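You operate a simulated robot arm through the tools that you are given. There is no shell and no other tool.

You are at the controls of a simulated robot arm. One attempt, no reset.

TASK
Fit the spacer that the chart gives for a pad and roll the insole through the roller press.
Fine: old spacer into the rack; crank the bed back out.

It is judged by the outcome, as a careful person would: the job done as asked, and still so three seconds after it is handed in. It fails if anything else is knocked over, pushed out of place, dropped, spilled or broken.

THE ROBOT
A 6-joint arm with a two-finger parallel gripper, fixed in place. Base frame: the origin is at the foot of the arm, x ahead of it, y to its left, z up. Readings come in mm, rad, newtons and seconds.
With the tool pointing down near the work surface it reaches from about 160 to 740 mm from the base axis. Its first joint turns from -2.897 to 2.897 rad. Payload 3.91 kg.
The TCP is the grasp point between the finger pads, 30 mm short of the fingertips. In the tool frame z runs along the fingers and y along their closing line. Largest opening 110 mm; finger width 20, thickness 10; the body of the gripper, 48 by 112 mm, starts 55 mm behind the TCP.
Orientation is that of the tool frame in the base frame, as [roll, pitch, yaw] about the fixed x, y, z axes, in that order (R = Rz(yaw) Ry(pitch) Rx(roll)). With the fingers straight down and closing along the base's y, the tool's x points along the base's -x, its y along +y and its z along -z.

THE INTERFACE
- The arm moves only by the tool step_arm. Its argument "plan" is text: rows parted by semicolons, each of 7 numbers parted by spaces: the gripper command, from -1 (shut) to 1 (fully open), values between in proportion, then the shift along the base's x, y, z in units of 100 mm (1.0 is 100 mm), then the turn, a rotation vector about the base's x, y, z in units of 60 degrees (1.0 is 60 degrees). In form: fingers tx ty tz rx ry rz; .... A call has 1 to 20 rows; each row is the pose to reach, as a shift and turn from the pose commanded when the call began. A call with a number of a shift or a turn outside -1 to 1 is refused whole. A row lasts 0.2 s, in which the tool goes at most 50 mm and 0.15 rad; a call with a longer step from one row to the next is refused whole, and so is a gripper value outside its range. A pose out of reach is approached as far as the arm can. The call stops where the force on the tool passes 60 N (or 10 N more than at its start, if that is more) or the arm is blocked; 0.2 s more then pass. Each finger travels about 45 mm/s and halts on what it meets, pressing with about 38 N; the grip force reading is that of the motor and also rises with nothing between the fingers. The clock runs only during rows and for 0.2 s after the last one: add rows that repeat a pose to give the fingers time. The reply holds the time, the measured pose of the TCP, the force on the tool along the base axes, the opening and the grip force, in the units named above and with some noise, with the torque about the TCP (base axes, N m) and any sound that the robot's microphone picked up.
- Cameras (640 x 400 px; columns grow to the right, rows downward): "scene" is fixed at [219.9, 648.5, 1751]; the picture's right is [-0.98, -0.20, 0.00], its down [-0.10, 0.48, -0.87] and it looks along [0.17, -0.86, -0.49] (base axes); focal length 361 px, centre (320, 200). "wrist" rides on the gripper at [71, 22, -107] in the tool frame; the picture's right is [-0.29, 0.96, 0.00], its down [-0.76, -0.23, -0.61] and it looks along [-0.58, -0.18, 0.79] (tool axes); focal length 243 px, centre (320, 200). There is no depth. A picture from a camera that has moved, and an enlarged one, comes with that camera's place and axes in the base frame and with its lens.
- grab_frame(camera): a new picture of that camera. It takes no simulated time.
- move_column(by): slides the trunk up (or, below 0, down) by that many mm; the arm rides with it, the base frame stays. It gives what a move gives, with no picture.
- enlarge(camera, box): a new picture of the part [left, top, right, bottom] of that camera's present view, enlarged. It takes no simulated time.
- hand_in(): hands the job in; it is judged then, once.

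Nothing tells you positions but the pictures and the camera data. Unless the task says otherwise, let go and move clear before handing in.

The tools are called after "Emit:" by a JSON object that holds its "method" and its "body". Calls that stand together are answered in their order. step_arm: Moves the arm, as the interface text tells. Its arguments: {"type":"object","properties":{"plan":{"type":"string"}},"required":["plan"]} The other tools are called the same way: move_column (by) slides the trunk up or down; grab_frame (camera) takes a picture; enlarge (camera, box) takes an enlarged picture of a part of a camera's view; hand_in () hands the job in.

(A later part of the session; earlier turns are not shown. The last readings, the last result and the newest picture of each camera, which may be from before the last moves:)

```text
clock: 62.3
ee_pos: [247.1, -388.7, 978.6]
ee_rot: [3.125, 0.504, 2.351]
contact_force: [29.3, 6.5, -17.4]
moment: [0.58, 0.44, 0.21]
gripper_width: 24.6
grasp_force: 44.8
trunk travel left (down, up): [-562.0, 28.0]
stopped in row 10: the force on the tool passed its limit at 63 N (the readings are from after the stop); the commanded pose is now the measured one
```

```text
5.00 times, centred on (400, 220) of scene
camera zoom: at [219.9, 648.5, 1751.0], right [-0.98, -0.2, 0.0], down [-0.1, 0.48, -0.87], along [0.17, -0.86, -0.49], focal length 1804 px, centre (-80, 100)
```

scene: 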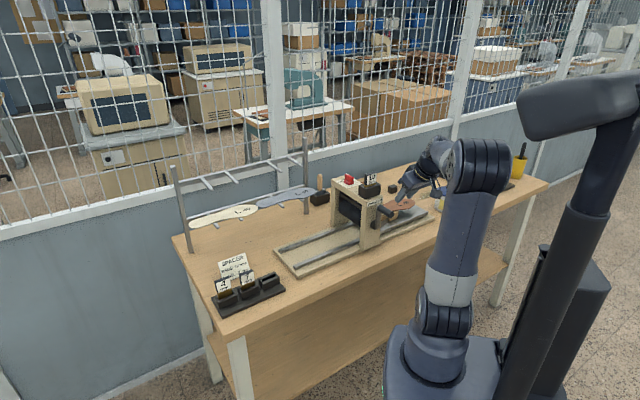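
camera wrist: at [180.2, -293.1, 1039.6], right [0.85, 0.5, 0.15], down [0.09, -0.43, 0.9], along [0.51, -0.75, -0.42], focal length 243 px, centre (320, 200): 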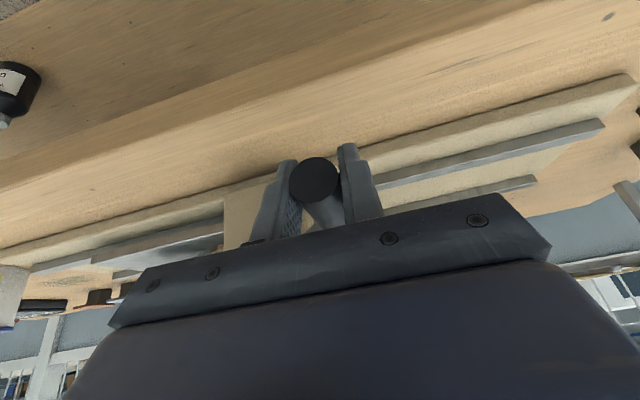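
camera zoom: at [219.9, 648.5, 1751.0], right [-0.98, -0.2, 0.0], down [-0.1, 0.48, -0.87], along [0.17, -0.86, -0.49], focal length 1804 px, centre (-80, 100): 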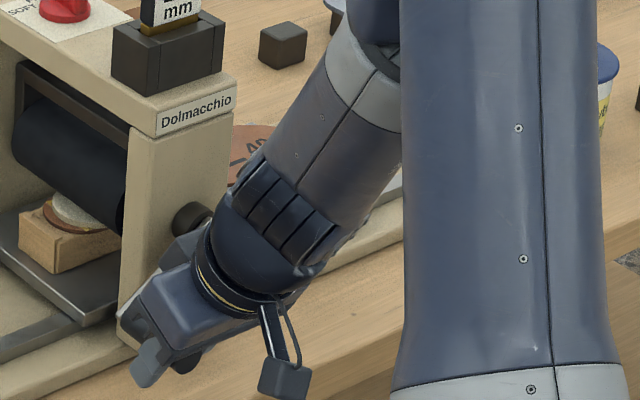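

The heel pad is just under the roller, so the resistance is the pressing load, and a vertical pull through finger friction alone can slip. I'll release and re-grip with the hand rolled so the fingers push along the direction of travel.

Emit:
{"method": "step_arm", "body": {"plan": "-0.9 0 0 0 0 0 0; -0.5 0 0 0 0 0 0; -0.15 0 0 0 0 0 0; -0.15 0 0 0 0 0 0; -0.15 0 0 0 0 0 0"}}

Emit:
{"method": "enlarge", "body": {"camera": "wrist", "box": [200, 100, 400, 240]}}

Emit:
{"method": "enlarge", "body": {"camera": "scene", "box": [335, 180, 395, 235]}}

```text
clock: 63.5
ee_pos: [241.7, -391.8, 980.4]
ee_rot: [3.132, 0.51, 2.345]
contact_force: [-1.0, -0.2, -0.5]
moment: [0.01, -0.01, 0.0]
gripper_width: 46.8
grasp_force: 0.1
trunk travel left (down, up): [-562.0, 28.0]
```

```text
2.86 times, centred on (300, 170) of wrist
camera zoom: at [176.4, -294.5, 1041.3], right [0.86, 0.49, 0.15], down [0.09, -0.43, 0.9], along [0.51, -0.76, -0.41], focal length 693 px, centre (377, 286)
```

zoom: 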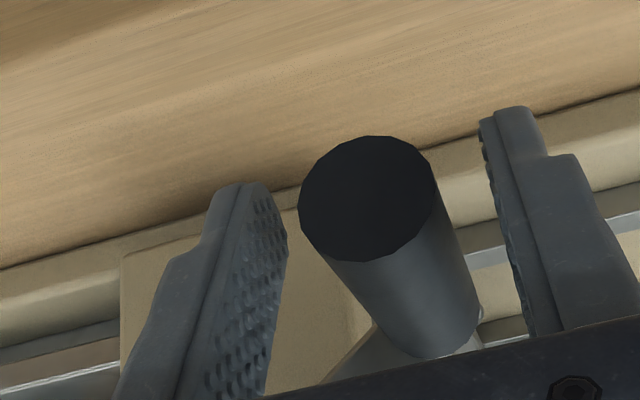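

```text
7.27 times, centred on (365, 208) of scene
camera zoom: at [219.9, 648.5, 1751.0], right [-0.98, -0.2, 0.0], down [-0.1, 0.48, -0.87], along [0.17, -0.86, -0.49], focal length 2623 px, centre (-7, 146)
```

zoom: 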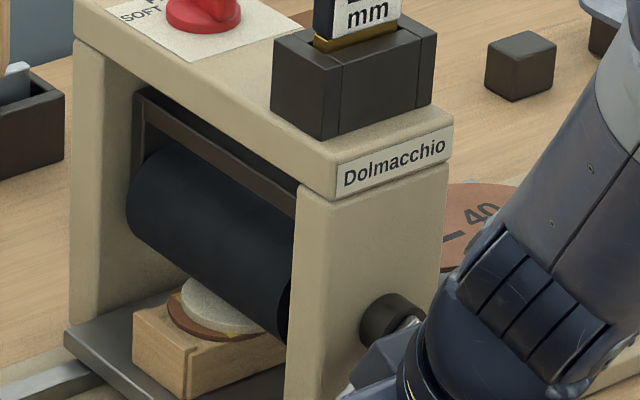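

On release the handle settled slightly forward to about 127°, so the load is moderate and my circle was a few millimetres off. The better fit is a centre at u -163.6, z 1027 with radius 82. I'll roll the hand about 40° around the handle so the fingers push along its path, then grip again.

Emit:
{"method": "step_arm", "body": {"plan": "-0.15 0 -0.005 0.004 0.0755 -0.0798 -0.0012; -0.15 0 -0.01 0.008 0.1509 -0.1595 -0.0025; -0.15 0 -0.015 0.011 0.2264 -0.2393 -0.0037; -0.15 0 -0.02 0.014 0.3018 -0.3191 -0.0049; -0.15 0 -0.025 0.017 0.3773 -0.3988 -0.0062; -0.15 0 -0.028 0.019 0.4527 -0.4786 -0.0074; -0.15 0 -0.028 0.019 0.4527 -0.4786 -0.0074"}}

Emit:
{"method": "grab_frame", "body": {"camera": "wrist"}}

Emit:
{"method": "enlarge", "body": {"camera": "scene", "box": [330, 170, 450, 270]}}

```text
clock: 65.1
ee_pos: [242.7, -395.5, 982.2]
ee_rot: [2.368, 0.394, 1.99]
contact_force: [-0.3, -0.5, 0.4]
moment: [-0.04, 0.03, 0.03]
gripper_width: 46.9
grasp_force: 0.1
trunk travel left (down, up): [-562.0, 28.0]
```

```text
taken
camera wrist: at [146.8, -325.3, 1041.6], right [0.63, 0.27, 0.73], down [-0.3, -0.78, 0.55], along [0.72, -0.56, -0.41], focal length 243 px, centre (320, 200)
```

wrist: 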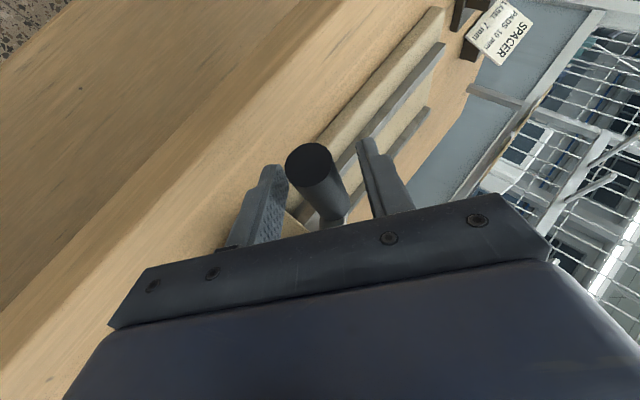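

```text
4.00 times, centred on (390, 220) of scene
camera zoom: at [219.9, 648.5, 1751.0], right [-0.98, -0.2, 0.0], down [-0.1, 0.48, -0.87], along [0.17, -0.86, -0.49], focal length 1443 px, centre (40, 120)
```

zoom: 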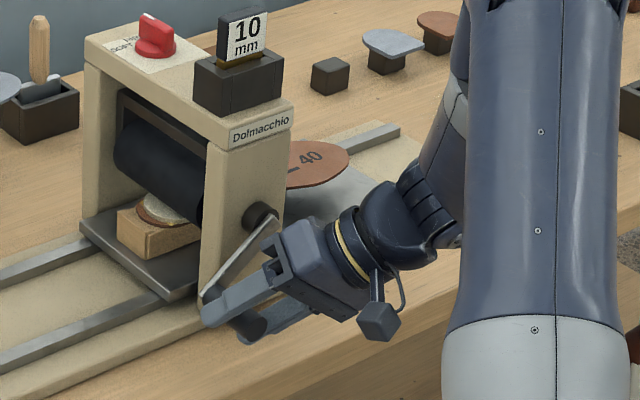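

The fingers straddle the handle squarely in the rolled pose. I'll close and turn a little first to see what force it takes.

Emit:
{"method": "step_arm", "body": {"plan": "-1 0 0 0 0 0 0; -1 0 0 0 0 0 0; -1 0 0 0 0 0 0; -1 0 0 0 0 0 0"}}

Emit:
{"method": "step_arm", "body": {"plan": "-1 -0.0264 -0.0259 -0.042 0 0 0; -1 -0.0528 -0.0518 -0.083 0 0 0; -1 -0.0528 -0.0518 -0.083 0 0 0"}}

Emit:
{"method": "enlarge", "body": {"camera": "scene", "box": [330, 170, 450, 270]}}

```text
clock: 66.1
ee_pos: [241.2, -394.3, 982.5]
ee_rot: [2.369, 0.393, 1.989]
contact_force: [-2.1, -1.2, -2.7]
moment: [-0.12, -0.32, 0.18]
gripper_width: 24.9
grasp_force: 45.5
trunk travel left (down, up): [-562.0, 28.0]
```

```text
clock: 66.9
ee_pos: [237.2, -399.1, 973.6]
ee_rot: [2.369, 0.395, 1.991]
contact_force: [6.6, 5.1, -0.9]
moment: [-0.12, 0.38, 0.85]
gripper_width: 24.9
grasp_force: 44.9
trunk travel left (down, up): [-562.0, 28.0]
```

```text
4.00 times, centred on (390, 220) of scene
camera zoom: at [219.9, 648.5, 1751.0], right [-0.98, -0.2, 0.0], down [-0.1, 0.48, -0.87], along [0.17, -0.86, -0.49], focal length 1443 px, centre (40, 120)
```

zoom: 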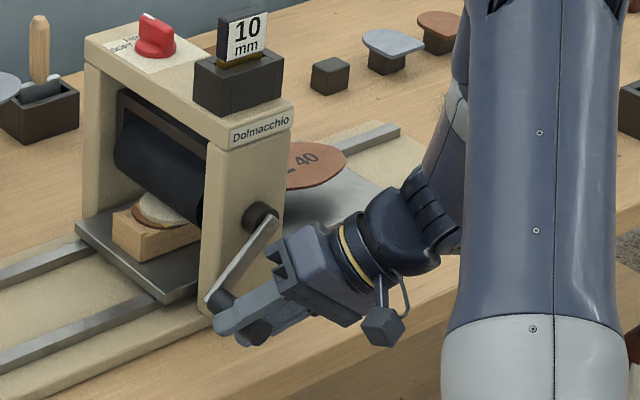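

It moves smoothly now, with under 10 N. I'll continue to the bottom of the circle, rolling the hand back as I go.

Emit:
{"method": "step_arm", "body": {"plan": "-1 -0.0535 -0.0525 -0.067 -0.0467 0.0476 0; -1 -0.1121 -0.11 -0.121 -0.1167 0.119 0; -1 -0.1727 -0.1695 -0.164 -0.2101 0.2141 0; -1 -0.2377 -0.2332 -0.195 -0.2918 0.2974 0; -1 -0.3048 -0.2991 -0.213 -0.3794 0.3866 0; -1 -0.3726 -0.3656 -0.22 -0.467 0.4759 0; -1 -0.3726 -0.3656 -0.22 -0.467 0.4759 0"}}

Emit:
{"method": "grab_frame", "body": {"camera": "wrist"}}

Emit:
{"method": "enlarge", "body": {"camera": "scene", "box": [300, 160, 450, 280]}}

```text
clock: 68.5
ee_pos: [199.5, -436.5, 949.9]
ee_rot: [3.141, 0.522, 2.347]
contact_force: [3.9, 2.0, -30.7]
moment: [-0.22, -0.07, 0.4]
gripper_width: 24.7
grasp_force: 45.4
trunk travel left (down, up): [-562.0, 28.0]
```

```text
taken
camera wrist: at [134.6, -338.2, 1009.6], right [0.86, 0.49, 0.15], down [0.09, -0.42, 0.91], along [0.51, -0.76, -0.4], focal length 243 px, centre (320, 200)
```

wrist: 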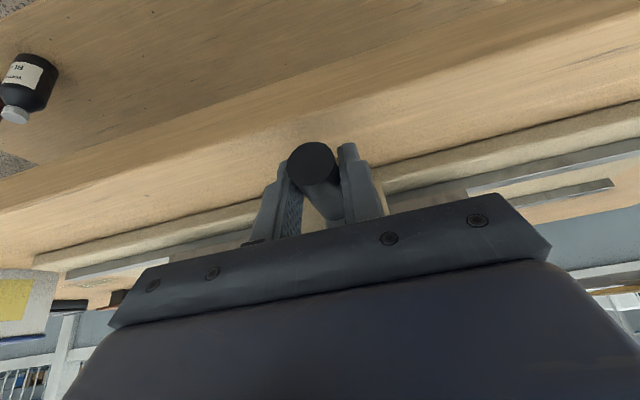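

```text
3.33 times, centred on (375, 220) of scene
camera zoom: at [219.9, 648.5, 1751.0], right [-0.98, -0.2, 0.0], down [-0.1, 0.48, -0.87], along [0.17, -0.86, -0.49], focal length 1202 px, centre (137, 133)
```

zoom: 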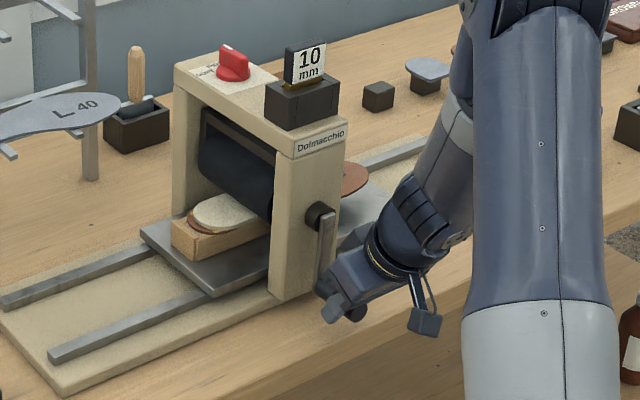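

Emit:
{"method": "enlarge", "body": {"camera": "wrist", "box": [260, 120, 380, 220]}}

Emit:
{"method": "enlarge", "body": {"camera": "scene", "box": [370, 200, 420, 250]}}

```text
4.00 times, centred on (320, 170) of wrist
camera zoom: at [134.6, -338.2, 1009.6], right [0.86, 0.49, 0.15], down [0.09, -0.42, 0.91], along [0.51, -0.76, -0.4], focal length 970 px, centre (320, 320)
```

zoom: 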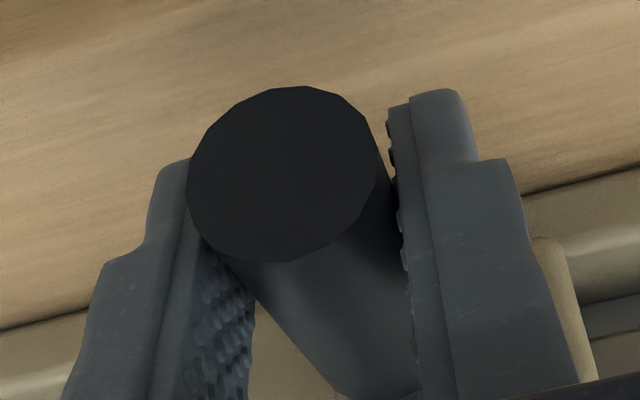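

```text
8.00 times, centred on (395, 225) of scene
camera zoom: at [219.9, 648.5, 1751.0], right [-0.98, -0.2, 0.0], down [-0.1, 0.48, -0.87], along [0.17, -0.86, -0.49], focal length 2886 px, centre (-280, 0)
```

zoom: 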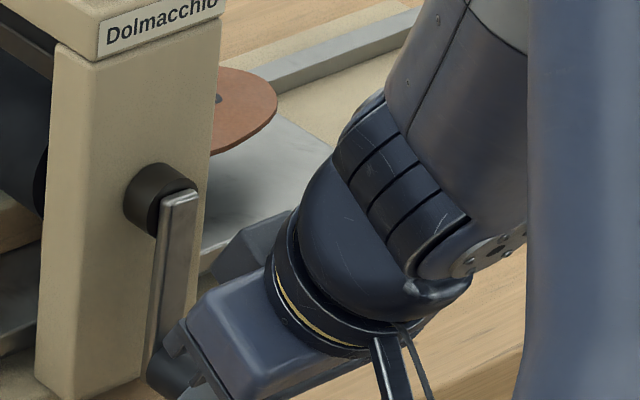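

The handle is at the bottom of its circle with the bed about a third through. I'll continue up the other side, rolling the hand the other way.

Emit:
{"method": "step_arm", "body": {"plan": "-1 -0.0685 -0.0672 -0.009 -0.0817 0.0833 0; -1 -0.1363 -0.1338 0.01 -0.1634 0.1666 0; -1 -0.202 -0.1982 0.041 -0.2451 0.2498 0; -1 -0.2634 -0.2584 0.085 -0.3269 0.3331 0; -1 -0.3205 -0.3145 0.138 -0.4086 0.4164 0; -1 -0.374 -0.367 0.205 -0.4669 0.4759 0; -1 -0.374 -0.367 0.205 -0.4669 0.4759 0"}}

Emit:
{"method": "enlarge", "body": {"camera": "wrist", "box": [260, 120, 380, 220]}}

Emit:
{"method": "enlarge", "body": {"camera": "scene", "box": [300, 160, 450, 280]}}

```text
clock: 70.1
ee_pos: [139.3, -456.6, 959.3]
ee_rot: [-2.432, 0.39, 2.573]
contact_force: [-22.9, 15.8, -8.5]
moment: [0.26, 0.35, -0.05]
gripper_width: 0.0
grasp_force: 38.0
out of reach, approached as far as the arm can: row 3, 4, 5
trunk travel left (down, up): [-562.0, 28.0]
stopped in row 7: the force on the tool passed its limit at 86 N (the readings are from after the stop); the commanded pose is now the measured one
```

```text
4.00 times, centred on (320, 170) of wrist
camera zoom: at [108.6, -332.6, 995.6], right [0.82, 0.34, -0.47], down [0.52, -0.07, 0.85], along [0.26, -0.94, -0.23], focal length 970 px, centre (320, 320)
```

zoom: 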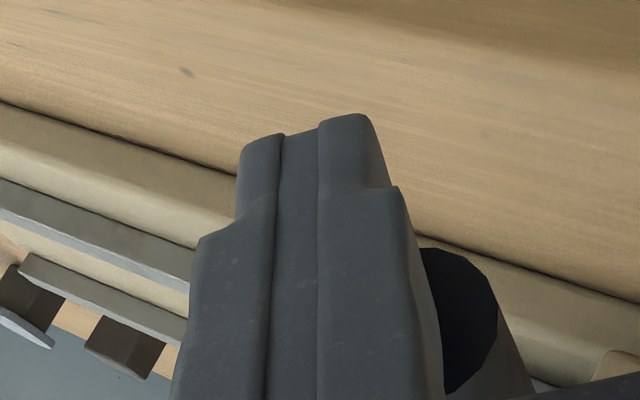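

```text
3.33 times, centred on (375, 220) of scene
camera zoom: at [219.9, 648.5, 1751.0], right [-0.98, -0.2, 0.0], down [-0.1, 0.48, -0.87], along [0.17, -0.86, -0.49], focal length 1202 px, centre (137, 133)
```

zoom: 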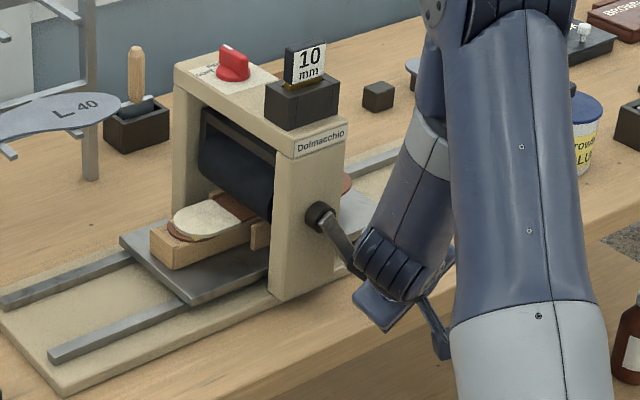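

The arm hit a reach limit in that rolled pose and the fingers slipped off the handle. The crank has stayed put and the bed has moved on, so I'll stop and check the scene.

Emit:
{"method": "grab_frame", "body": {"camera": "scene"}}

Emit:
{"method": "grab_frame", "body": {"camera": "wrist"}}

Emit:
{"method": "enlarge", "body": {"camera": "scene", "box": [360, 190, 480, 290]}}

```text
taken
```

scene: 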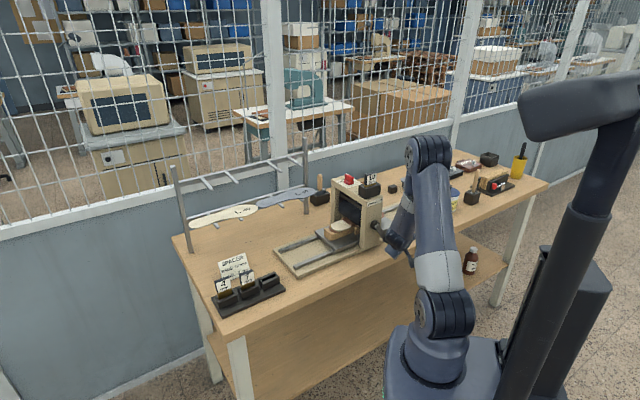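

```text
taken
camera wrist: at [108.6, -332.6, 995.6], right [0.82, 0.34, -0.47], down [0.52, -0.07, 0.85], along [0.26, -0.94, -0.23], focal length 243 px, centre (320, 200)
```

wrist: 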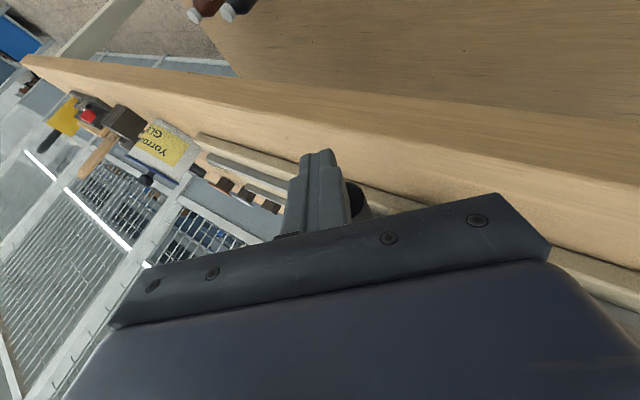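

```text
4.00 times, centred on (420, 240) of scene
camera zoom: at [219.9, 648.5, 1751.0], right [-0.98, -0.2, 0.0], down [-0.1, 0.48, -0.87], along [0.17, -0.86, -0.49], focal length 1443 px, centre (-80, 40)
```

zoom: 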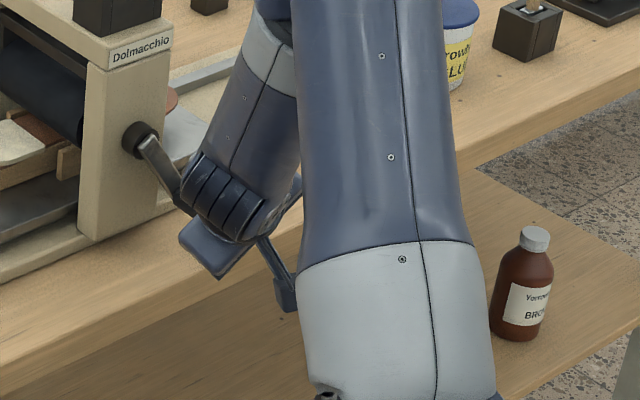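

I think the forearm is nearly in line with the tool at this trunk height, so the wrist is close to a singularity. I'll back the fingers away from the handle, straighten up, and lower the trunk for a better arm posture.

Emit:
{"method": "step_arm", "body": {"plan": "-1 -0.05 0.06 0.05 0 0 0; -1 -0.1 0.12 0.15 0 0 0; -1 -0.15 0.16 0.3 0 0 0; -1 -0.2 0.2 0.5 0 0 0; -1 -0.2 0.2 0.7 0 0 0; -1 -0.2 0.2 0.9 0 0 0; -1 -0.2 0.2 0.9 0 0 0"}}

Emit:
{"method": "grab_frame", "body": {"camera": "wrist"}}

Emit:
{"method": "grab_frame", "body": {"camera": "scene"}}

```text
clock: 71.7
ee_pos: [122.4, -440.8, 1050.9]
ee_rot: [-2.424, 0.396, 2.584]
contact_force: [-0.4, 0.5, -0.5]
moment: [-0.02, 0.0, -0.03]
gripper_width: 0.0
grasp_force: 37.5
trunk travel left (down, up): [-562.0, 28.0]
```

```text
taken
camera wrist: at [90.6, -317.0, 1087.0], right [0.82, 0.34, -0.47], down [0.51, -0.06, 0.86], along [0.27, -0.94, -0.22], focal length 243 px, centre (320, 200)
```

wrist: 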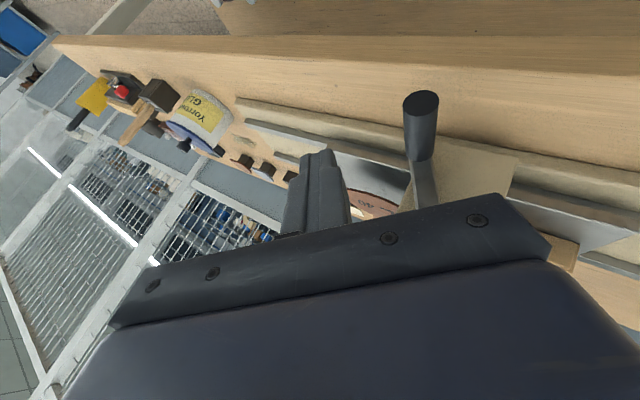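

```text
taken
```

scene: 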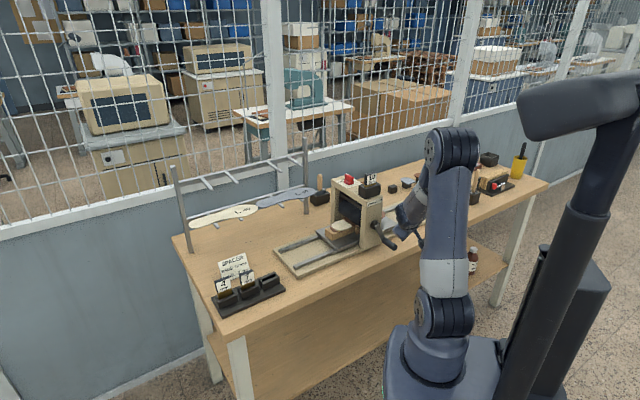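

Clear of the handle with nothing disturbed, and the crank sits at about 205°. I'll raise the arm and bring the hand upright before lowering the trunk.

Emit:
{"method": "step_arm", "body": {"plan": "-1 0 0 0.2 0.078 -0.079 0; -1 0 0 0.4 0.156 -0.159 0; -1 0 0 0.6 0.234 -0.238 0; -1 0 0 0.8 0.311 -0.317 0; -1 0 0 1 0.389 -0.397 0; -1 0 0 1 0.467 -0.476 0; -1 0 0 1 0.467 -0.476 0"}}

Emit:
{"method": "step_arm", "body": {"plan": "0 0 0 0.25 0 0 0; 0 0 0 0.5 0 0 0; 0 0 0 0.75 0 0 0; 0 0 0 1 0 0 0; 0 0 0 1 0 0 0"}}

```text
clock: 73.3
ee_pos: [272.2, -358.8, 1098.1]
ee_rot: [-2.943, 0.479, 2.299]
contact_force: [0.1, -0.5, 0.6]
moment: [0.02, 0.01, 0.04]
gripper_width: 0.0
grasp_force: 37.3
out of reach, approached as far as the arm can: row 1, 2, 3, 4, 5, 6, 7
trunk travel left (down, up): [-562.0, 28.0]
```

```text
clock: 74.5
ee_pos: [285.2, -349.1, 1188.5]
ee_rot: [-2.904, 0.484, 2.315]
contact_force: [-0.4, 0.2, -0.2]
moment: [0.01, 0.01, -0.01]
gripper_width: 55.0
grasp_force: 0.2
out of reach, approached as far as the arm can: row 2, 3, 4, 5
trunk travel left (down, up): [-562.0, 28.0]
```

The arm took a detour near that posture limit. I'll check that nothing was touched.

Emit:
{"method": "grab_frame", "body": {"camera": "scene"}}

Emit:
{"method": "grab_frame", "body": {"camera": "wrist"}}

Emit:
{"method": "enlarge", "body": {"camera": "scene", "box": [300, 150, 460, 260]}}

```text
taken
```

scene: 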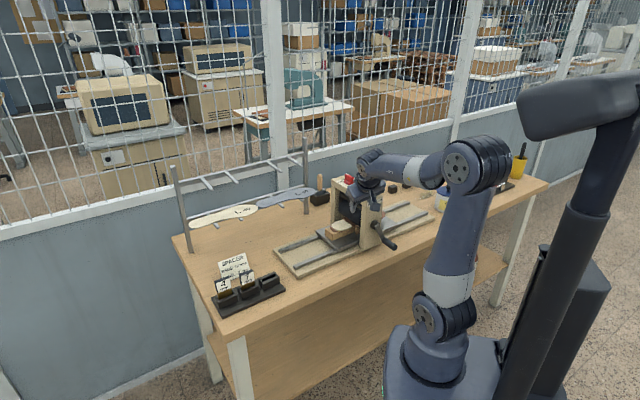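

```text
taken
camera wrist: at [244.7, -236.5, 1245.1], right [0.93, 0.36, -0.06], down [0.19, -0.33, 0.92], along [0.31, -0.87, -0.38], focal length 243 px, centre (320, 200)
```

wrist: 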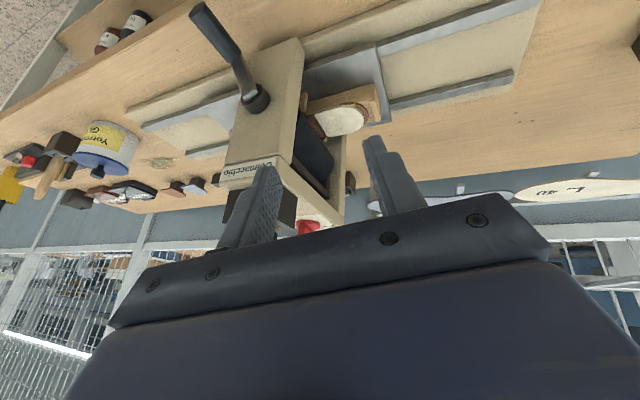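

```text
3.64 times, centred on (380, 205) of scene
camera zoom: at [219.9, 648.5, 1751.0], right [-0.98, -0.2, 0.0], down [-0.1, 0.48, -0.87], along [0.17, -0.86, -0.49], focal length 1312 px, centre (102, 182)
```

zoom: 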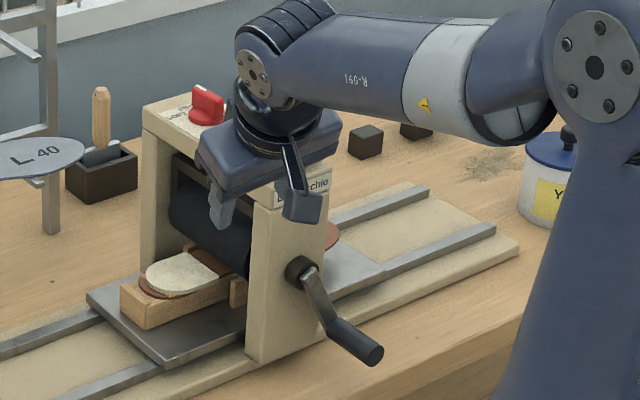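

Nothing was disturbed, and the arm is now in a roomier posture. I'll pull back toward the robot, away from the press, before adjusting the trunk.

Emit:
{"method": "step_arm", "body": {"plan": "0 -0.15 0.15 0.05 0 0 0; 0 -0.3 0.3 0.1 0 0 0; 0 -0.45 0.45 0.15 0 0 0; 0 -0.6 0.6 0.2 0 0 0; 0 -0.7 0.71 0.25 0 0 0; 0 -0.7 0.71 0.25 0 0 0"}}

Emit:
{"method": "grab_frame", "body": {"camera": "scene"}}

```text
clock: 75.9
ee_pos: [229.2, -270.5, 1206.5]
ee_rot: [-2.897, 0.481, 2.319]
contact_force: [0.3, -0.2, 0.1]
moment: [-0.01, 0.01, -0.01]
gripper_width: 54.8
grasp_force: 0.0
out of reach, approached as far as the arm can: row 1, 2, 3, 4, 5, 6
trunk travel left (down, up): [-562.0, 28.0]
```

```text
taken
```

scene: 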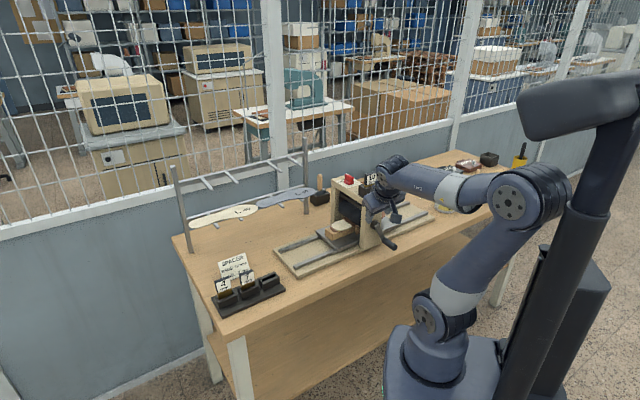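

Emit:
{"method": "step_arm", "body": {"plan": "0 0 0 0.05 0.099 0.0257 0; 0 0 0 0.1 0.198 0.0513 0; 0 0 0 0.15 0.297 0.077 0; 0 0 0 0.2 0.396 0.1026 0; 0 0 0 0.25 0.4948 0.1283 0; 0 0 0 0.25 0.4948 0.1283 0"}}

Emit:
{"method": "grab_frame", "body": {"camera": "scene"}}

```text
clock: 77.3
ee_pos: [236.4, -264.0, 1215.9]
ee_rot: [-2.864, 0.037, 2.248]
contact_force: [-0.2, 1.1, -0.5]
moment: [-0.03, -0.01, -0.01]
gripper_width: 55.0
grasp_force: 0.1
out of reach, approached as far as the arm can: row 1, 2, 3, 4, 5, 6
trunk travel left (down, up): [-562.0, 28.0]
```

```text
taken
```

scene: 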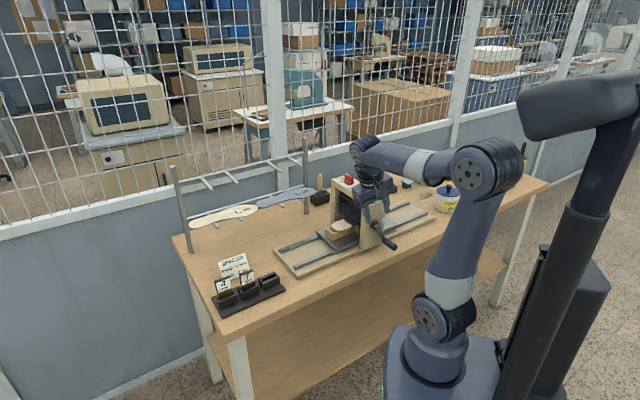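

One wrist joint looks to be against its limit, probably flipped past alignment with the forearm. I'll undo this high and clear of everything by swinging the tool up through the forearm line, around the open side, and back down.

Emit:
{"method": "step_arm", "body": {"plan": "0 0.18 -0.142 0.04 -0.0682 -0.0864 0; 0 0.36 -0.284 0.09 -0.1364 -0.1728 0; 0 0.54 -0.426 0.15 -0.2046 -0.2592 0; 0 0.72 -0.568 0.22 -0.2728 -0.3456 0; 0 0.9 -0.71 0.3 -0.341 -0.432 0; 0 0.9 -0.71 0.3 -0.341 -0.432 0"}}

Emit:
{"method": "grab_frame", "body": {"camera": "scene"}}

```text
clock: 78.7
ee_pos: [328.4, -336.7, 1244.6]
ee_rot: [-3.007, 0.598, 2.201]
contact_force: [0.6, 0.7, 1.0]
moment: [0.01, 0.01, 0.0]
gripper_width: 55.1
grasp_force: 0.1
out of reach, approached as far as the arm can: row 2, 3
trunk travel left (down, up): [-562.0, 28.0]
```

```text
taken
```

scene: 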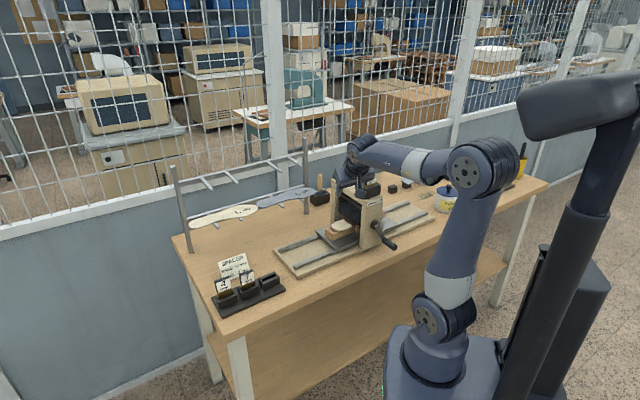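

Emit:
{"method": "step_arm", "body": {"plan": "0 0.19 -0.04 0.18 -0.0682 -0.0864 0.038; 0 0.38 -0.08 0.36 -0.1364 -0.1728 0.076; 0 0.57 -0.12 0.54 -0.2046 -0.2592 0.114; 0 0.76 -0.16 0.72 -0.2728 -0.3456 0.152; 0 0.95 -0.2 0.9 -0.341 -0.432 0.19; 0 0.95 -0.2 0.9 -0.341 -0.432 0.19"}}

Emit:
{"method": "grab_frame", "body": {"camera": "scene"}}

```text
clock: 80.1
ee_pos: [425.5, -349.0, 1332.6]
ee_rot: [3.048, 1.159, 2.221]
contact_force: [-0.2, -0.4, -0.1]
moment: [0.04, 0.01, 0.01]
gripper_width: 55.1
grasp_force: 0.1
out of reach, approached as far as the arm can: row 2, 3, 4, 5, 6
trunk travel left (down, up): [-562.0, 28.0]
```

```text
taken
```

scene: 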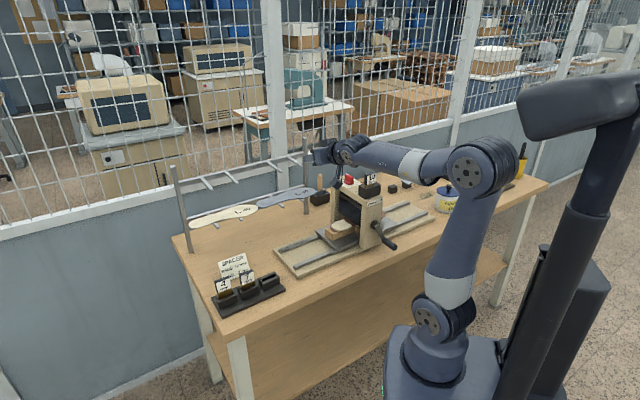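

Emit:
{"method": "step_arm", "body": {"plan": "0 0.03 0 0.2 -0.0692 -0.0876 0.026; 0 0.06 0 0.4 -0.1384 -0.1752 0.052; 0 0.09 0 0.6 -0.2076 -0.2628 0.078; 0 0.12 0 0.8 -0.2768 -0.3504 0.104; 0 0.15 0 1 -0.346 -0.438 0.13; 0 0.15 0 1 -0.346 -0.438 0.13"}}

Emit:
{"method": "grab_frame", "body": {"camera": "scene"}}

```text
clock: 81.5
ee_pos: [440.3, -350.8, 1432.9]
ee_rot: [0.453, 1.38, -0.203]
contact_force: [-0.3, 0.5, 0.3]
moment: [-0.01, 0.0, -0.01]
gripper_width: 55.0
grasp_force: 0.1
out of reach, approached as far as the arm can: row 2
trunk travel left (down, up): [-562.0, 28.0]
```

```text
taken
```

scene: 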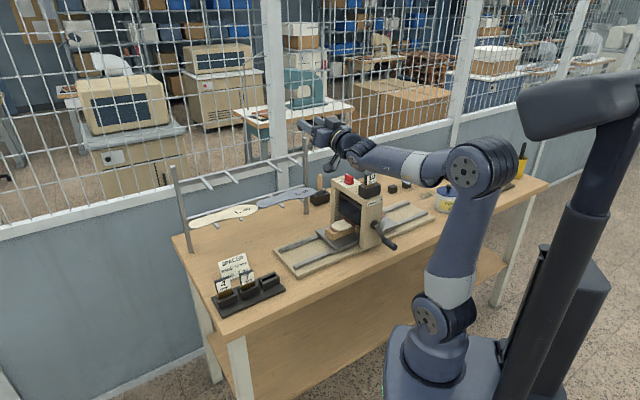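

Emit:
{"method": "enlarge", "body": {"camera": "scene", "box": [290, 100, 520, 240]}}

```text
2.78 times, centred on (405, 170) of scene
camera zoom: at [219.9, 648.5, 1751.0], right [-0.98, -0.2, 0.0], down [-0.1, 0.48, -0.87], along [0.17, -0.86, -0.49], focal length 1004 px, centre (84, 284)
```

zoom: 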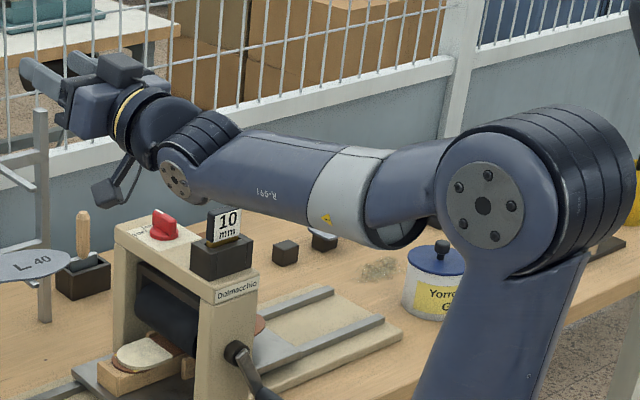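

The tool passed through the forearm line cleanly. Now I'll swing it around the rack side of the forearm axis and back down to undo the wrist flip.

Emit:
{"method": "step_arm", "body": {"plan": "0 0.147 0.222 -0.077 0.0036 0.0372 0.1145; 0 0.294 0.443 -0.153 0.0071 0.0744 0.2289; 0 0.356 0.604 -0.326 0.0421 0.1401 0.3046; 0 0.418 0.764 -0.498 0.077 0.2058 0.3802; 0 0.402 0.827 -0.707 0.1321 0.2821 0.4034; 0 0.385 0.889 -0.915 0.1871 0.3584 0.4266; 0 0.385 0.889 -0.915 0.1871 0.3584 0.4266"}}

Emit:
{"method": "enlarge", "body": {"camera": "scene", "box": [240, 80, 520, 240]}}

```text
clock: 83.1
ee_pos: [481.2, -260.5, 1342.5]
ee_rot: [2.761, 1.3, 2.539]
contact_force: [-0.6, -0.3, 0.1]
moment: [-0.04, -0.01, 0.0]
gripper_width: 54.9
grasp_force: 0.1
trunk travel left (down, up): [-562.0, 28.0]
```

```text
2.29 times, centred on (380, 160) of scene
camera zoom: at [219.9, 648.5, 1751.0], right [-0.98, -0.2, 0.0], down [-0.1, 0.48, -0.87], along [0.17, -0.86, -0.49], focal length 824 px, centre (183, 291)
```

zoom: 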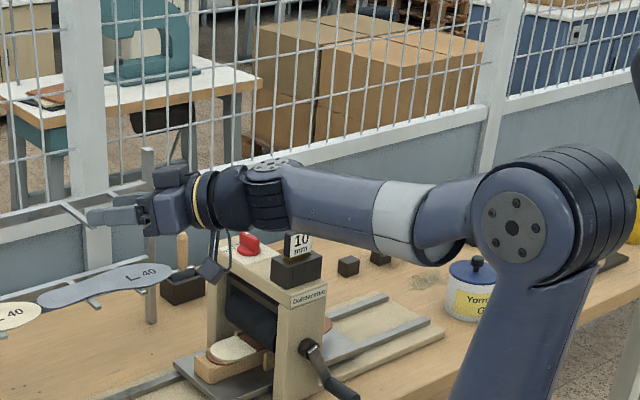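

Emit:
{"method": "step_arm", "body": {"plan": "0 -0.085 -0.017 -0.216 0.0178 0.0987 -0.0147; 0 -0.17 -0.034 -0.432 0.0355 0.1973 -0.0293; 0 -0.317 -0.156 -0.597 0.0379 0.2853 -0.095; 0 -0.464 -0.278 -0.761 0.0403 0.3732 -0.1607; 0 -0.633 -0.419 -0.85 0.0339 0.4383 -0.2417; 0 -0.803 -0.559 -0.94 0.0275 0.5034 -0.3226; 0 -0.803 -0.559 -0.94 0.0275 0.5034 -0.3226"}}

Emit:
{"method": "enlarge", "body": {"camera": "scene", "box": [240, 80, 520, 240]}}

```text
clock: 84.7
ee_pos: [399.1, -315.1, 1248.2]
ee_rot: [-3.011, 0.822, 2.652]
contact_force: [0.1, -0.4, 0.5]
moment: [-0.03, -0.02, 0.03]
gripper_width: 55.1
grasp_force: 0.0
trunk travel left (down, up): [-562.0, 28.0]
```

```text
2.29 times, centred on (380, 160) of scene
camera zoom: at [219.9, 648.5, 1751.0], right [-0.98, -0.2, 0.0], down [-0.1, 0.48, -0.87], along [0.17, -0.86, -0.49], focal length 824 px, centre (183, 291)
```

zoom: 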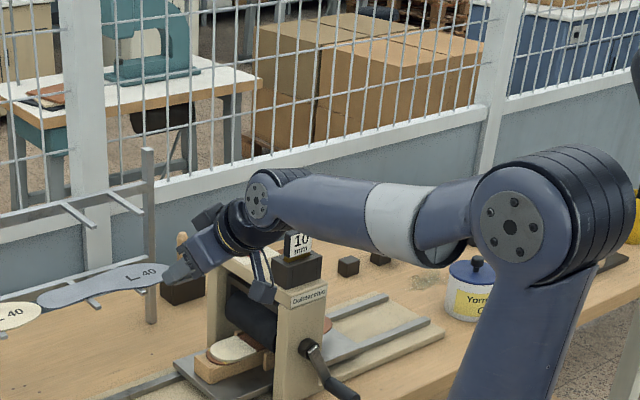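

The wrist is back in its normal branch. Now I'll lower the trunk so the forearm stays closer to level when the tool points down.

Emit:
{"method": "move_column", "body": {"by": -150}}

Emit:
{"method": "grab_frame", "body": {"camera": "scene"}}

Emit:
{"method": "grab_frame", "body": {"camera": "wrist"}}

```text
clock: 86.4
ee_pos: [399.2, -316.5, 1097.9]
ee_rot: [-3.012, 0.823, 2.652]
contact_force: [-0.4, 0.4, -0.3]
moment: [-0.03, -0.03, 0.0]
gripper_width: 55.0
grasp_force: 0.1
trunk travel left (down, up): [-412.0, 178.0]
```

```text
taken
```

scene: 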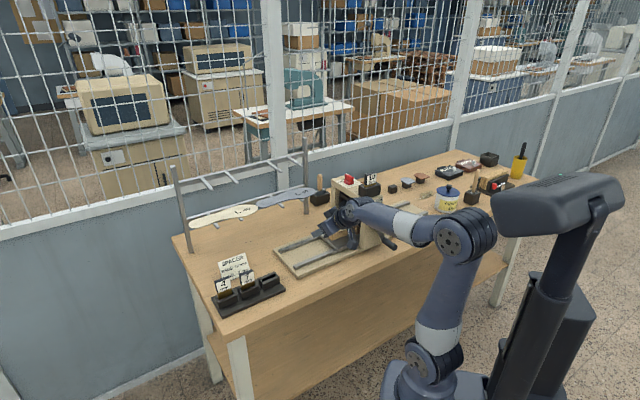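

```text
taken
camera wrist: at [306.0, -225.8, 1118.0], right [0.7, 0.7, 0.13], down [-0.02, -0.16, 0.99], along [0.71, -0.69, -0.09], focal length 243 px, centre (320, 200)
```

wrist: 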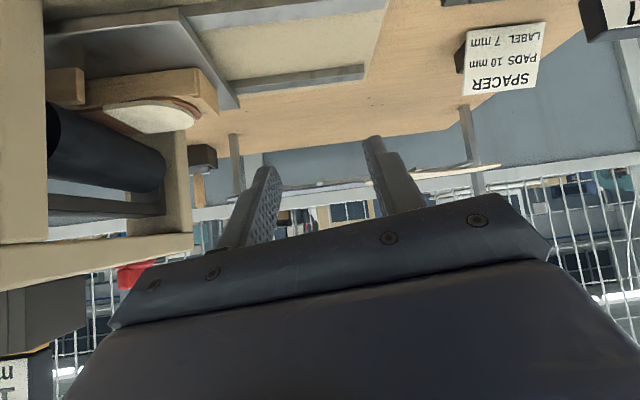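

Emit:
{"method": "step_arm", "body": {"plan": "0 -0.14 0.143 0.06 0.05 0.034 -0.043; 0 -0.28 0.286 0.12 0.1 0.068 -0.086; 0 -0.42 0.428 0.18 0.15 0.102 -0.128; 0 -0.56 0.571 0.24 0.2 0.136 -0.171; 0 -0.7 0.714 0.3 0.248 0.17 -0.214; 0 -0.7 0.714 0.3 0.248 0.17 -0.214"}}

```text
clock: 87.8
ee_pos: [330.1, -244.7, 1128.2]
ee_rot: [3.141, 0.526, 2.344]
contact_force: [0.3, -0.8, -0.2]
moment: [0.0, -0.02, -0.02]
gripper_width: 54.8
grasp_force: 0.1
trunk travel left (down, up): [-412.0, 178.0]
```

Emit:
{"method": "step_arm", "body": {"plan": "0 -0.25 -0.15 0 0 0 0; 0 -0.5 -0.3 0 0 0 0; 0 -0.75 -0.45 0 0 0 0; 0 -1 -0.6 0 0 0 0; 0 -1 -0.6 0 0 0 0"}}

Emit:
{"method": "step_arm", "body": {"plan": "0 -0.25 -0.15 0 0 0 0; 0 -0.5 -0.3 0 0 0 0; 0 -0.75 -0.45 0 0 0 0; 0 -1 -0.6 0 0 0 0; 0 -1 -0.6 0 0 0 0"}}

Emit:
{"method": "grab_frame", "body": {"camera": "wrist"}}

Emit:
{"method": "grab_frame", "body": {"camera": "scene"}}

```text
clock: 89.0
ee_pos: [229.1, -305.5, 1130.1]
ee_rot: [-3.141, 0.525, 2.343]
contact_force: [0.3, 0.2, 0.4]
moment: [-0.01, 0.03, 0.02]
gripper_width: 55.1
grasp_force: 0.1
trunk travel left (down, up): [-412.0, 178.0]
```

```text
clock: 90.2
ee_pos: [128.9, -366.0, 1128.6]
ee_rot: [-3.141, 0.525, 2.343]
contact_force: [-0.1, -0.1, -0.3]
moment: [0.02, -0.01, -0.02]
gripper_width: 55.1
grasp_force: 0.1
trunk travel left (down, up): [-412.0, 178.0]
```

```text
taken
camera wrist: at [63.2, -266.9, 1187.1], right [0.86, 0.49, 0.15], down [0.08, -0.41, 0.91], along [0.5, -0.77, -0.39], focal length 243 px, centre (320, 200)
```

wrist: 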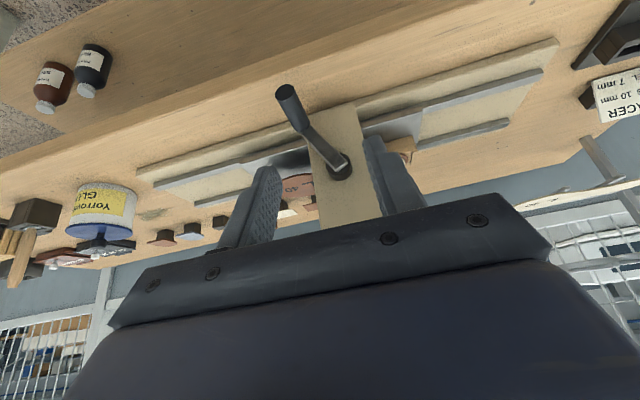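

```text
taken
```

scene: 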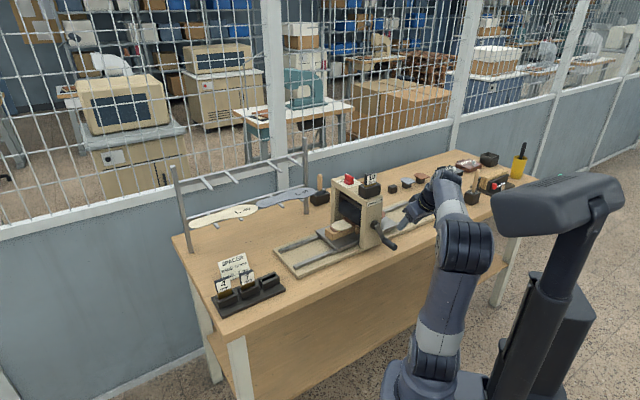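

Emit:
{"method": "move_column", "body": {"by": -140}}

Emit:
{"method": "step_arm", "body": {"plan": "0 0 0 0.25 0 0 0; 0 0 0 0.5 0 0 0; 0 0 0 0.75 0 0 0; 0 0 0 1 0 0 0; 0 0 0 1 0 0 0"}}

Emit:
{"method": "grab_frame", "body": {"camera": "wrist"}}

Emit:
{"method": "enlarge", "body": {"camera": "wrist", "box": [240, 40, 440, 180]}}

Emit:
{"method": "grab_frame", "body": {"camera": "scene"}}

```text
clock: 91.9
ee_pos: [129.2, -366.0, 988.3]
ee_rot: [-3.141, 0.525, 2.344]
contact_force: [-0.1, -0.1, 0.2]
moment: [0.02, 0.0, 0.0]
gripper_width: 55.3
grasp_force: 0.1
trunk travel left (down, up): [-272.0, 318.0]
```

```text
clock: 93.1
ee_pos: [128.4, -365.5, 1088.6]
ee_rot: [-3.141, 0.526, 2.344]
contact_force: [0.1, 0.3, 0.4]
moment: [0.02, 0.0, 0.02]
gripper_width: 55.0
grasp_force: 0.0
trunk travel left (down, up): [-272.0, 318.0]
```

```text
taken
camera wrist: at [64.0, -266.4, 1147.7], right [0.86, 0.49, 0.15], down [0.08, -0.41, 0.91], along [0.5, -0.77, -0.4], focal length 243 px, centre (320, 200)
```

wrist: 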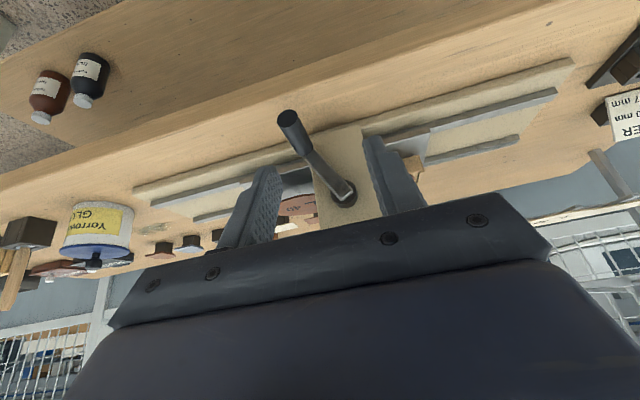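

```text
2.86 times, centred on (340, 110) of wrist
camera zoom: at [64.0, -266.4, 1147.7], right [0.86, 0.49, 0.15], down [0.08, -0.41, 0.91], along [0.5, -0.77, -0.4], focal length 693 px, centre (263, 457)
```

zoom: 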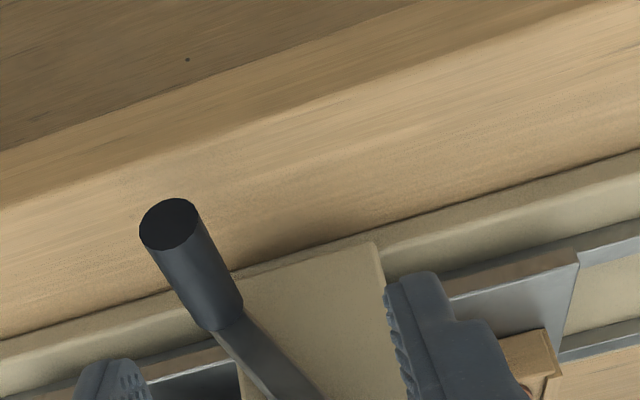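

```text
taken
```

scene: 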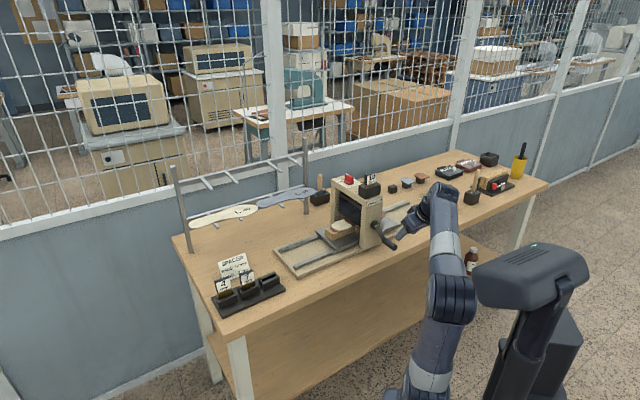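

The posture is much better now. The handle is at about 208°, near (u -202, z 954). I'll roll the hand to suit and move in to a point just back from the handle.

Emit:
{"method": "step_arm", "body": {"plan": "0 0.09 -0.09 -0.15 -0.0817 0.0833 0; 0 0.18 -0.18 -0.3 -0.1634 0.1666 0; 0 0.28 -0.28 -0.46 -0.2451 0.2498 0; 0 0.37 -0.37 -0.62 -0.3269 0.3331 0; 0 0.466 -0.467 -0.79 -0.4086 0.4164 0; 0 0.466 -0.467 -0.79 -0.4086 0.4164 0"}}

Emit:
{"method": "grab_frame", "body": {"camera": "wrist"}}

Emit:
{"method": "enlarge", "body": {"camera": "scene", "box": [330, 180, 480, 300]}}

```text
clock: 94.5
ee_pos: [175.4, -412.8, 1010.9]
ee_rot: [-2.46, 0.425, 2.667]
contact_force: [-0.6, 0.0, -0.3]
moment: [-0.02, -0.01, 0.0]
gripper_width: 55.0
grasp_force: 0.1
trunk travel left (down, up): [-272.0, 318.0]
```

```text
taken
camera wrist: at [131.0, -294.0, 1045.4], right [0.8, 0.43, -0.43], down [0.48, -0.02, 0.88], along [0.36, -0.9, -0.22], focal length 243 px, centre (320, 200)
```

wrist: 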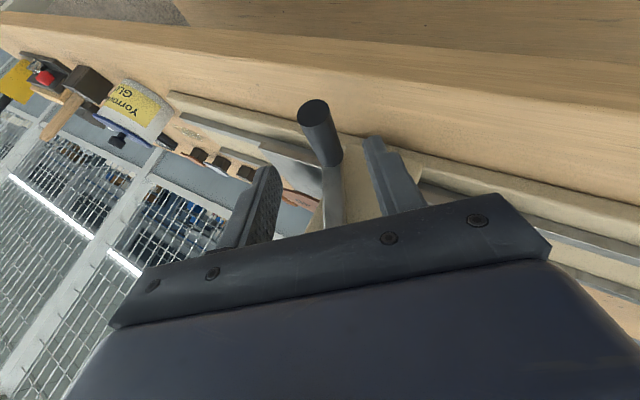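

```text
3.33 times, centred on (405, 240) of scene
camera zoom: at [219.9, 648.5, 1751.0], right [-0.98, -0.2, 0.0], down [-0.1, 0.48, -0.87], along [0.17, -0.86, -0.49], focal length 1202 px, centre (37, 67)
```

zoom: 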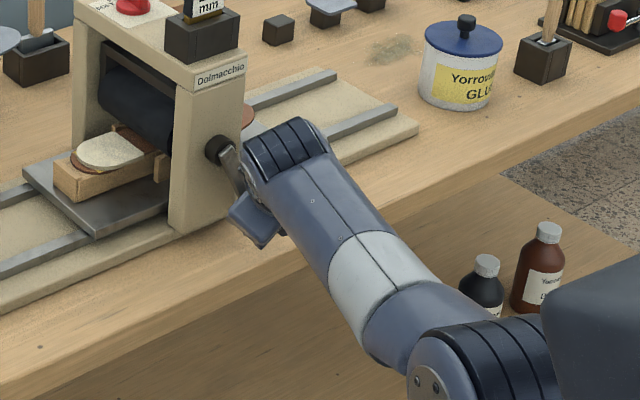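

Emit:
{"method": "enlarge", "body": {"camera": "wrist", "box": [260, 80, 380, 180]}}

```text
4.00 times, centred on (320, 130) of wrist
camera zoom: at [131.0, -294.0, 1045.4], right [0.8, 0.43, -0.43], down [0.48, -0.02, 0.88], along [0.36, -0.9, -0.22], focal length 970 px, centre (320, 480)
```

zoom: 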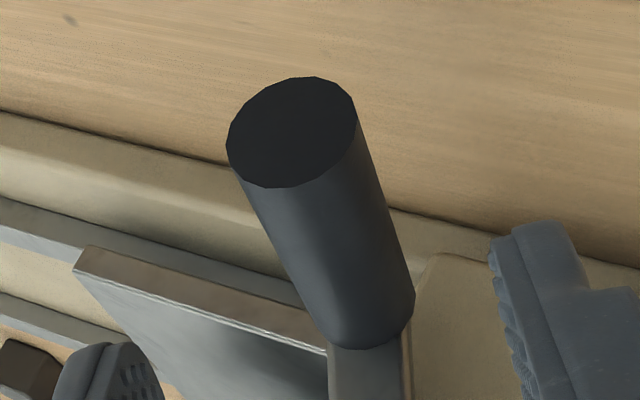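

Emit:
{"method": "step_arm", "body": {"plan": "0 -0.002 -0.122 -0.128 0 0 0; 0 -0.004 -0.244 -0.255 0 0 0; 0 -0.006 -0.366 -0.383 0 0 0; 0 -0.008 -0.488 -0.51 0 0 0; 0 -0.008 -0.488 -0.51 0 0 0"}}

Emit:
{"method": "enlarge", "body": {"camera": "wrist", "box": [240, 110, 400, 230]}}

```text
clock: 95.7
ee_pos: [174.4, -460.3, 957.9]
ee_rot: [-2.46, 0.423, 2.668]
contact_force: [0.6, -1.5, -0.1]
moment: [0.0, 0.01, -0.01]
gripper_width: 55.3
grasp_force: 0.1
trunk travel left (down, up): [-272.0, 318.0]
```

```text
3.33 times, centred on (320, 170) of wrist
camera zoom: at [129.4, -342.5, 994.5], right [0.8, 0.43, -0.43], down [0.48, -0.02, 0.88], along [0.36, -0.9, -0.22], focal length 809 px, centre (320, 300)
```

zoom: 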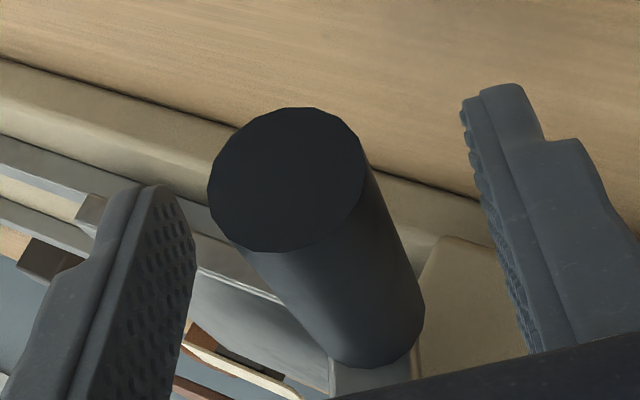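

Emit:
{"method": "step_arm", "body": {"plan": "-1 0 0 0 0 0 0; -1 0 0 0 0 0 0; -1 0 0 0 0 0 0; -1 0 0 0 0 0 0; -1 0 0 0 0 0 0"}}

```text
clock: 96.9
ee_pos: [173.2, -460.8, 958.5]
ee_rot: [-2.459, 0.424, 2.666]
contact_force: [-1.2, -0.2, 0.7]
moment: [0.31, 0.24, 0.69]
gripper_width: 24.6
grasp_force: 45.0
trunk travel left (down, up): [-272.0, 318.0]
```

Emit:
{"method": "step_arm", "body": {"plan": "-1 -0.0607 -0.0595 0.053 0 0 0; -1 -0.1171 -0.1149 0.115 0 0 0; -1 -0.167 -0.1639 0.187 0 0 0; -1 -0.2106 -0.2066 0.266 0 0 0; -1 -0.2106 -0.2066 0.266 0 0 0"}}

Emit:
{"method": "enlarge", "body": {"camera": "scene", "box": [300, 160, 450, 280]}}

Emit:
{"method": "enlarge", "body": {"camera": "wrist", "box": [240, 110, 400, 230]}}

```text
clock: 98.1
ee_pos: [153.9, -481.3, 985.4]
ee_rot: [-2.459, 0.424, 2.664]
contact_force: [1.8, 4.0, -6.0]
moment: [0.35, 0.86, 0.4]
gripper_width: 25.1
grasp_force: 44.8
trunk travel left (down, up): [-272.0, 318.0]
```

```text
3.33 times, centred on (375, 220) of scene
camera zoom: at [219.9, 648.5, 1751.0], right [-0.98, -0.2, 0.0], down [-0.1, 0.48, -0.87], along [0.17, -0.86, -0.49], focal length 1202 px, centre (137, 133)
```

zoom: 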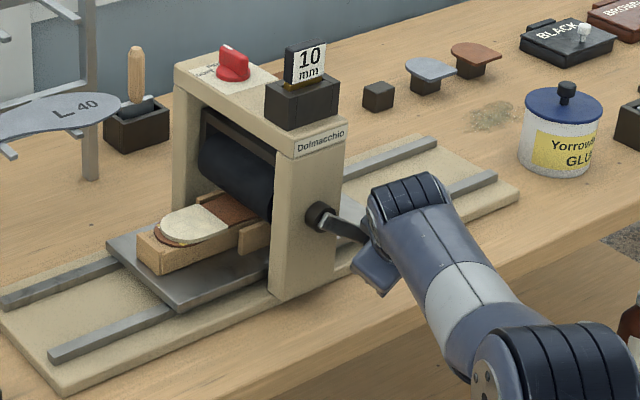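

```text
3.33 times, centred on (320, 170) of wrist
camera zoom: at [108.9, -362.9, 1021.4], right [0.8, 0.43, -0.43], down [0.48, -0.02, 0.88], along [0.36, -0.9, -0.22], focal length 809 px, centre (320, 300)
```

zoom: 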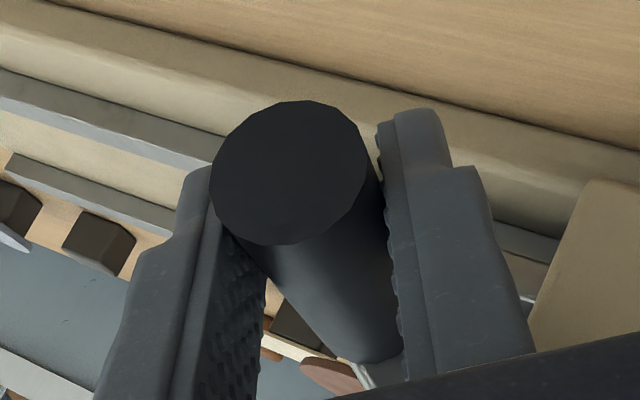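

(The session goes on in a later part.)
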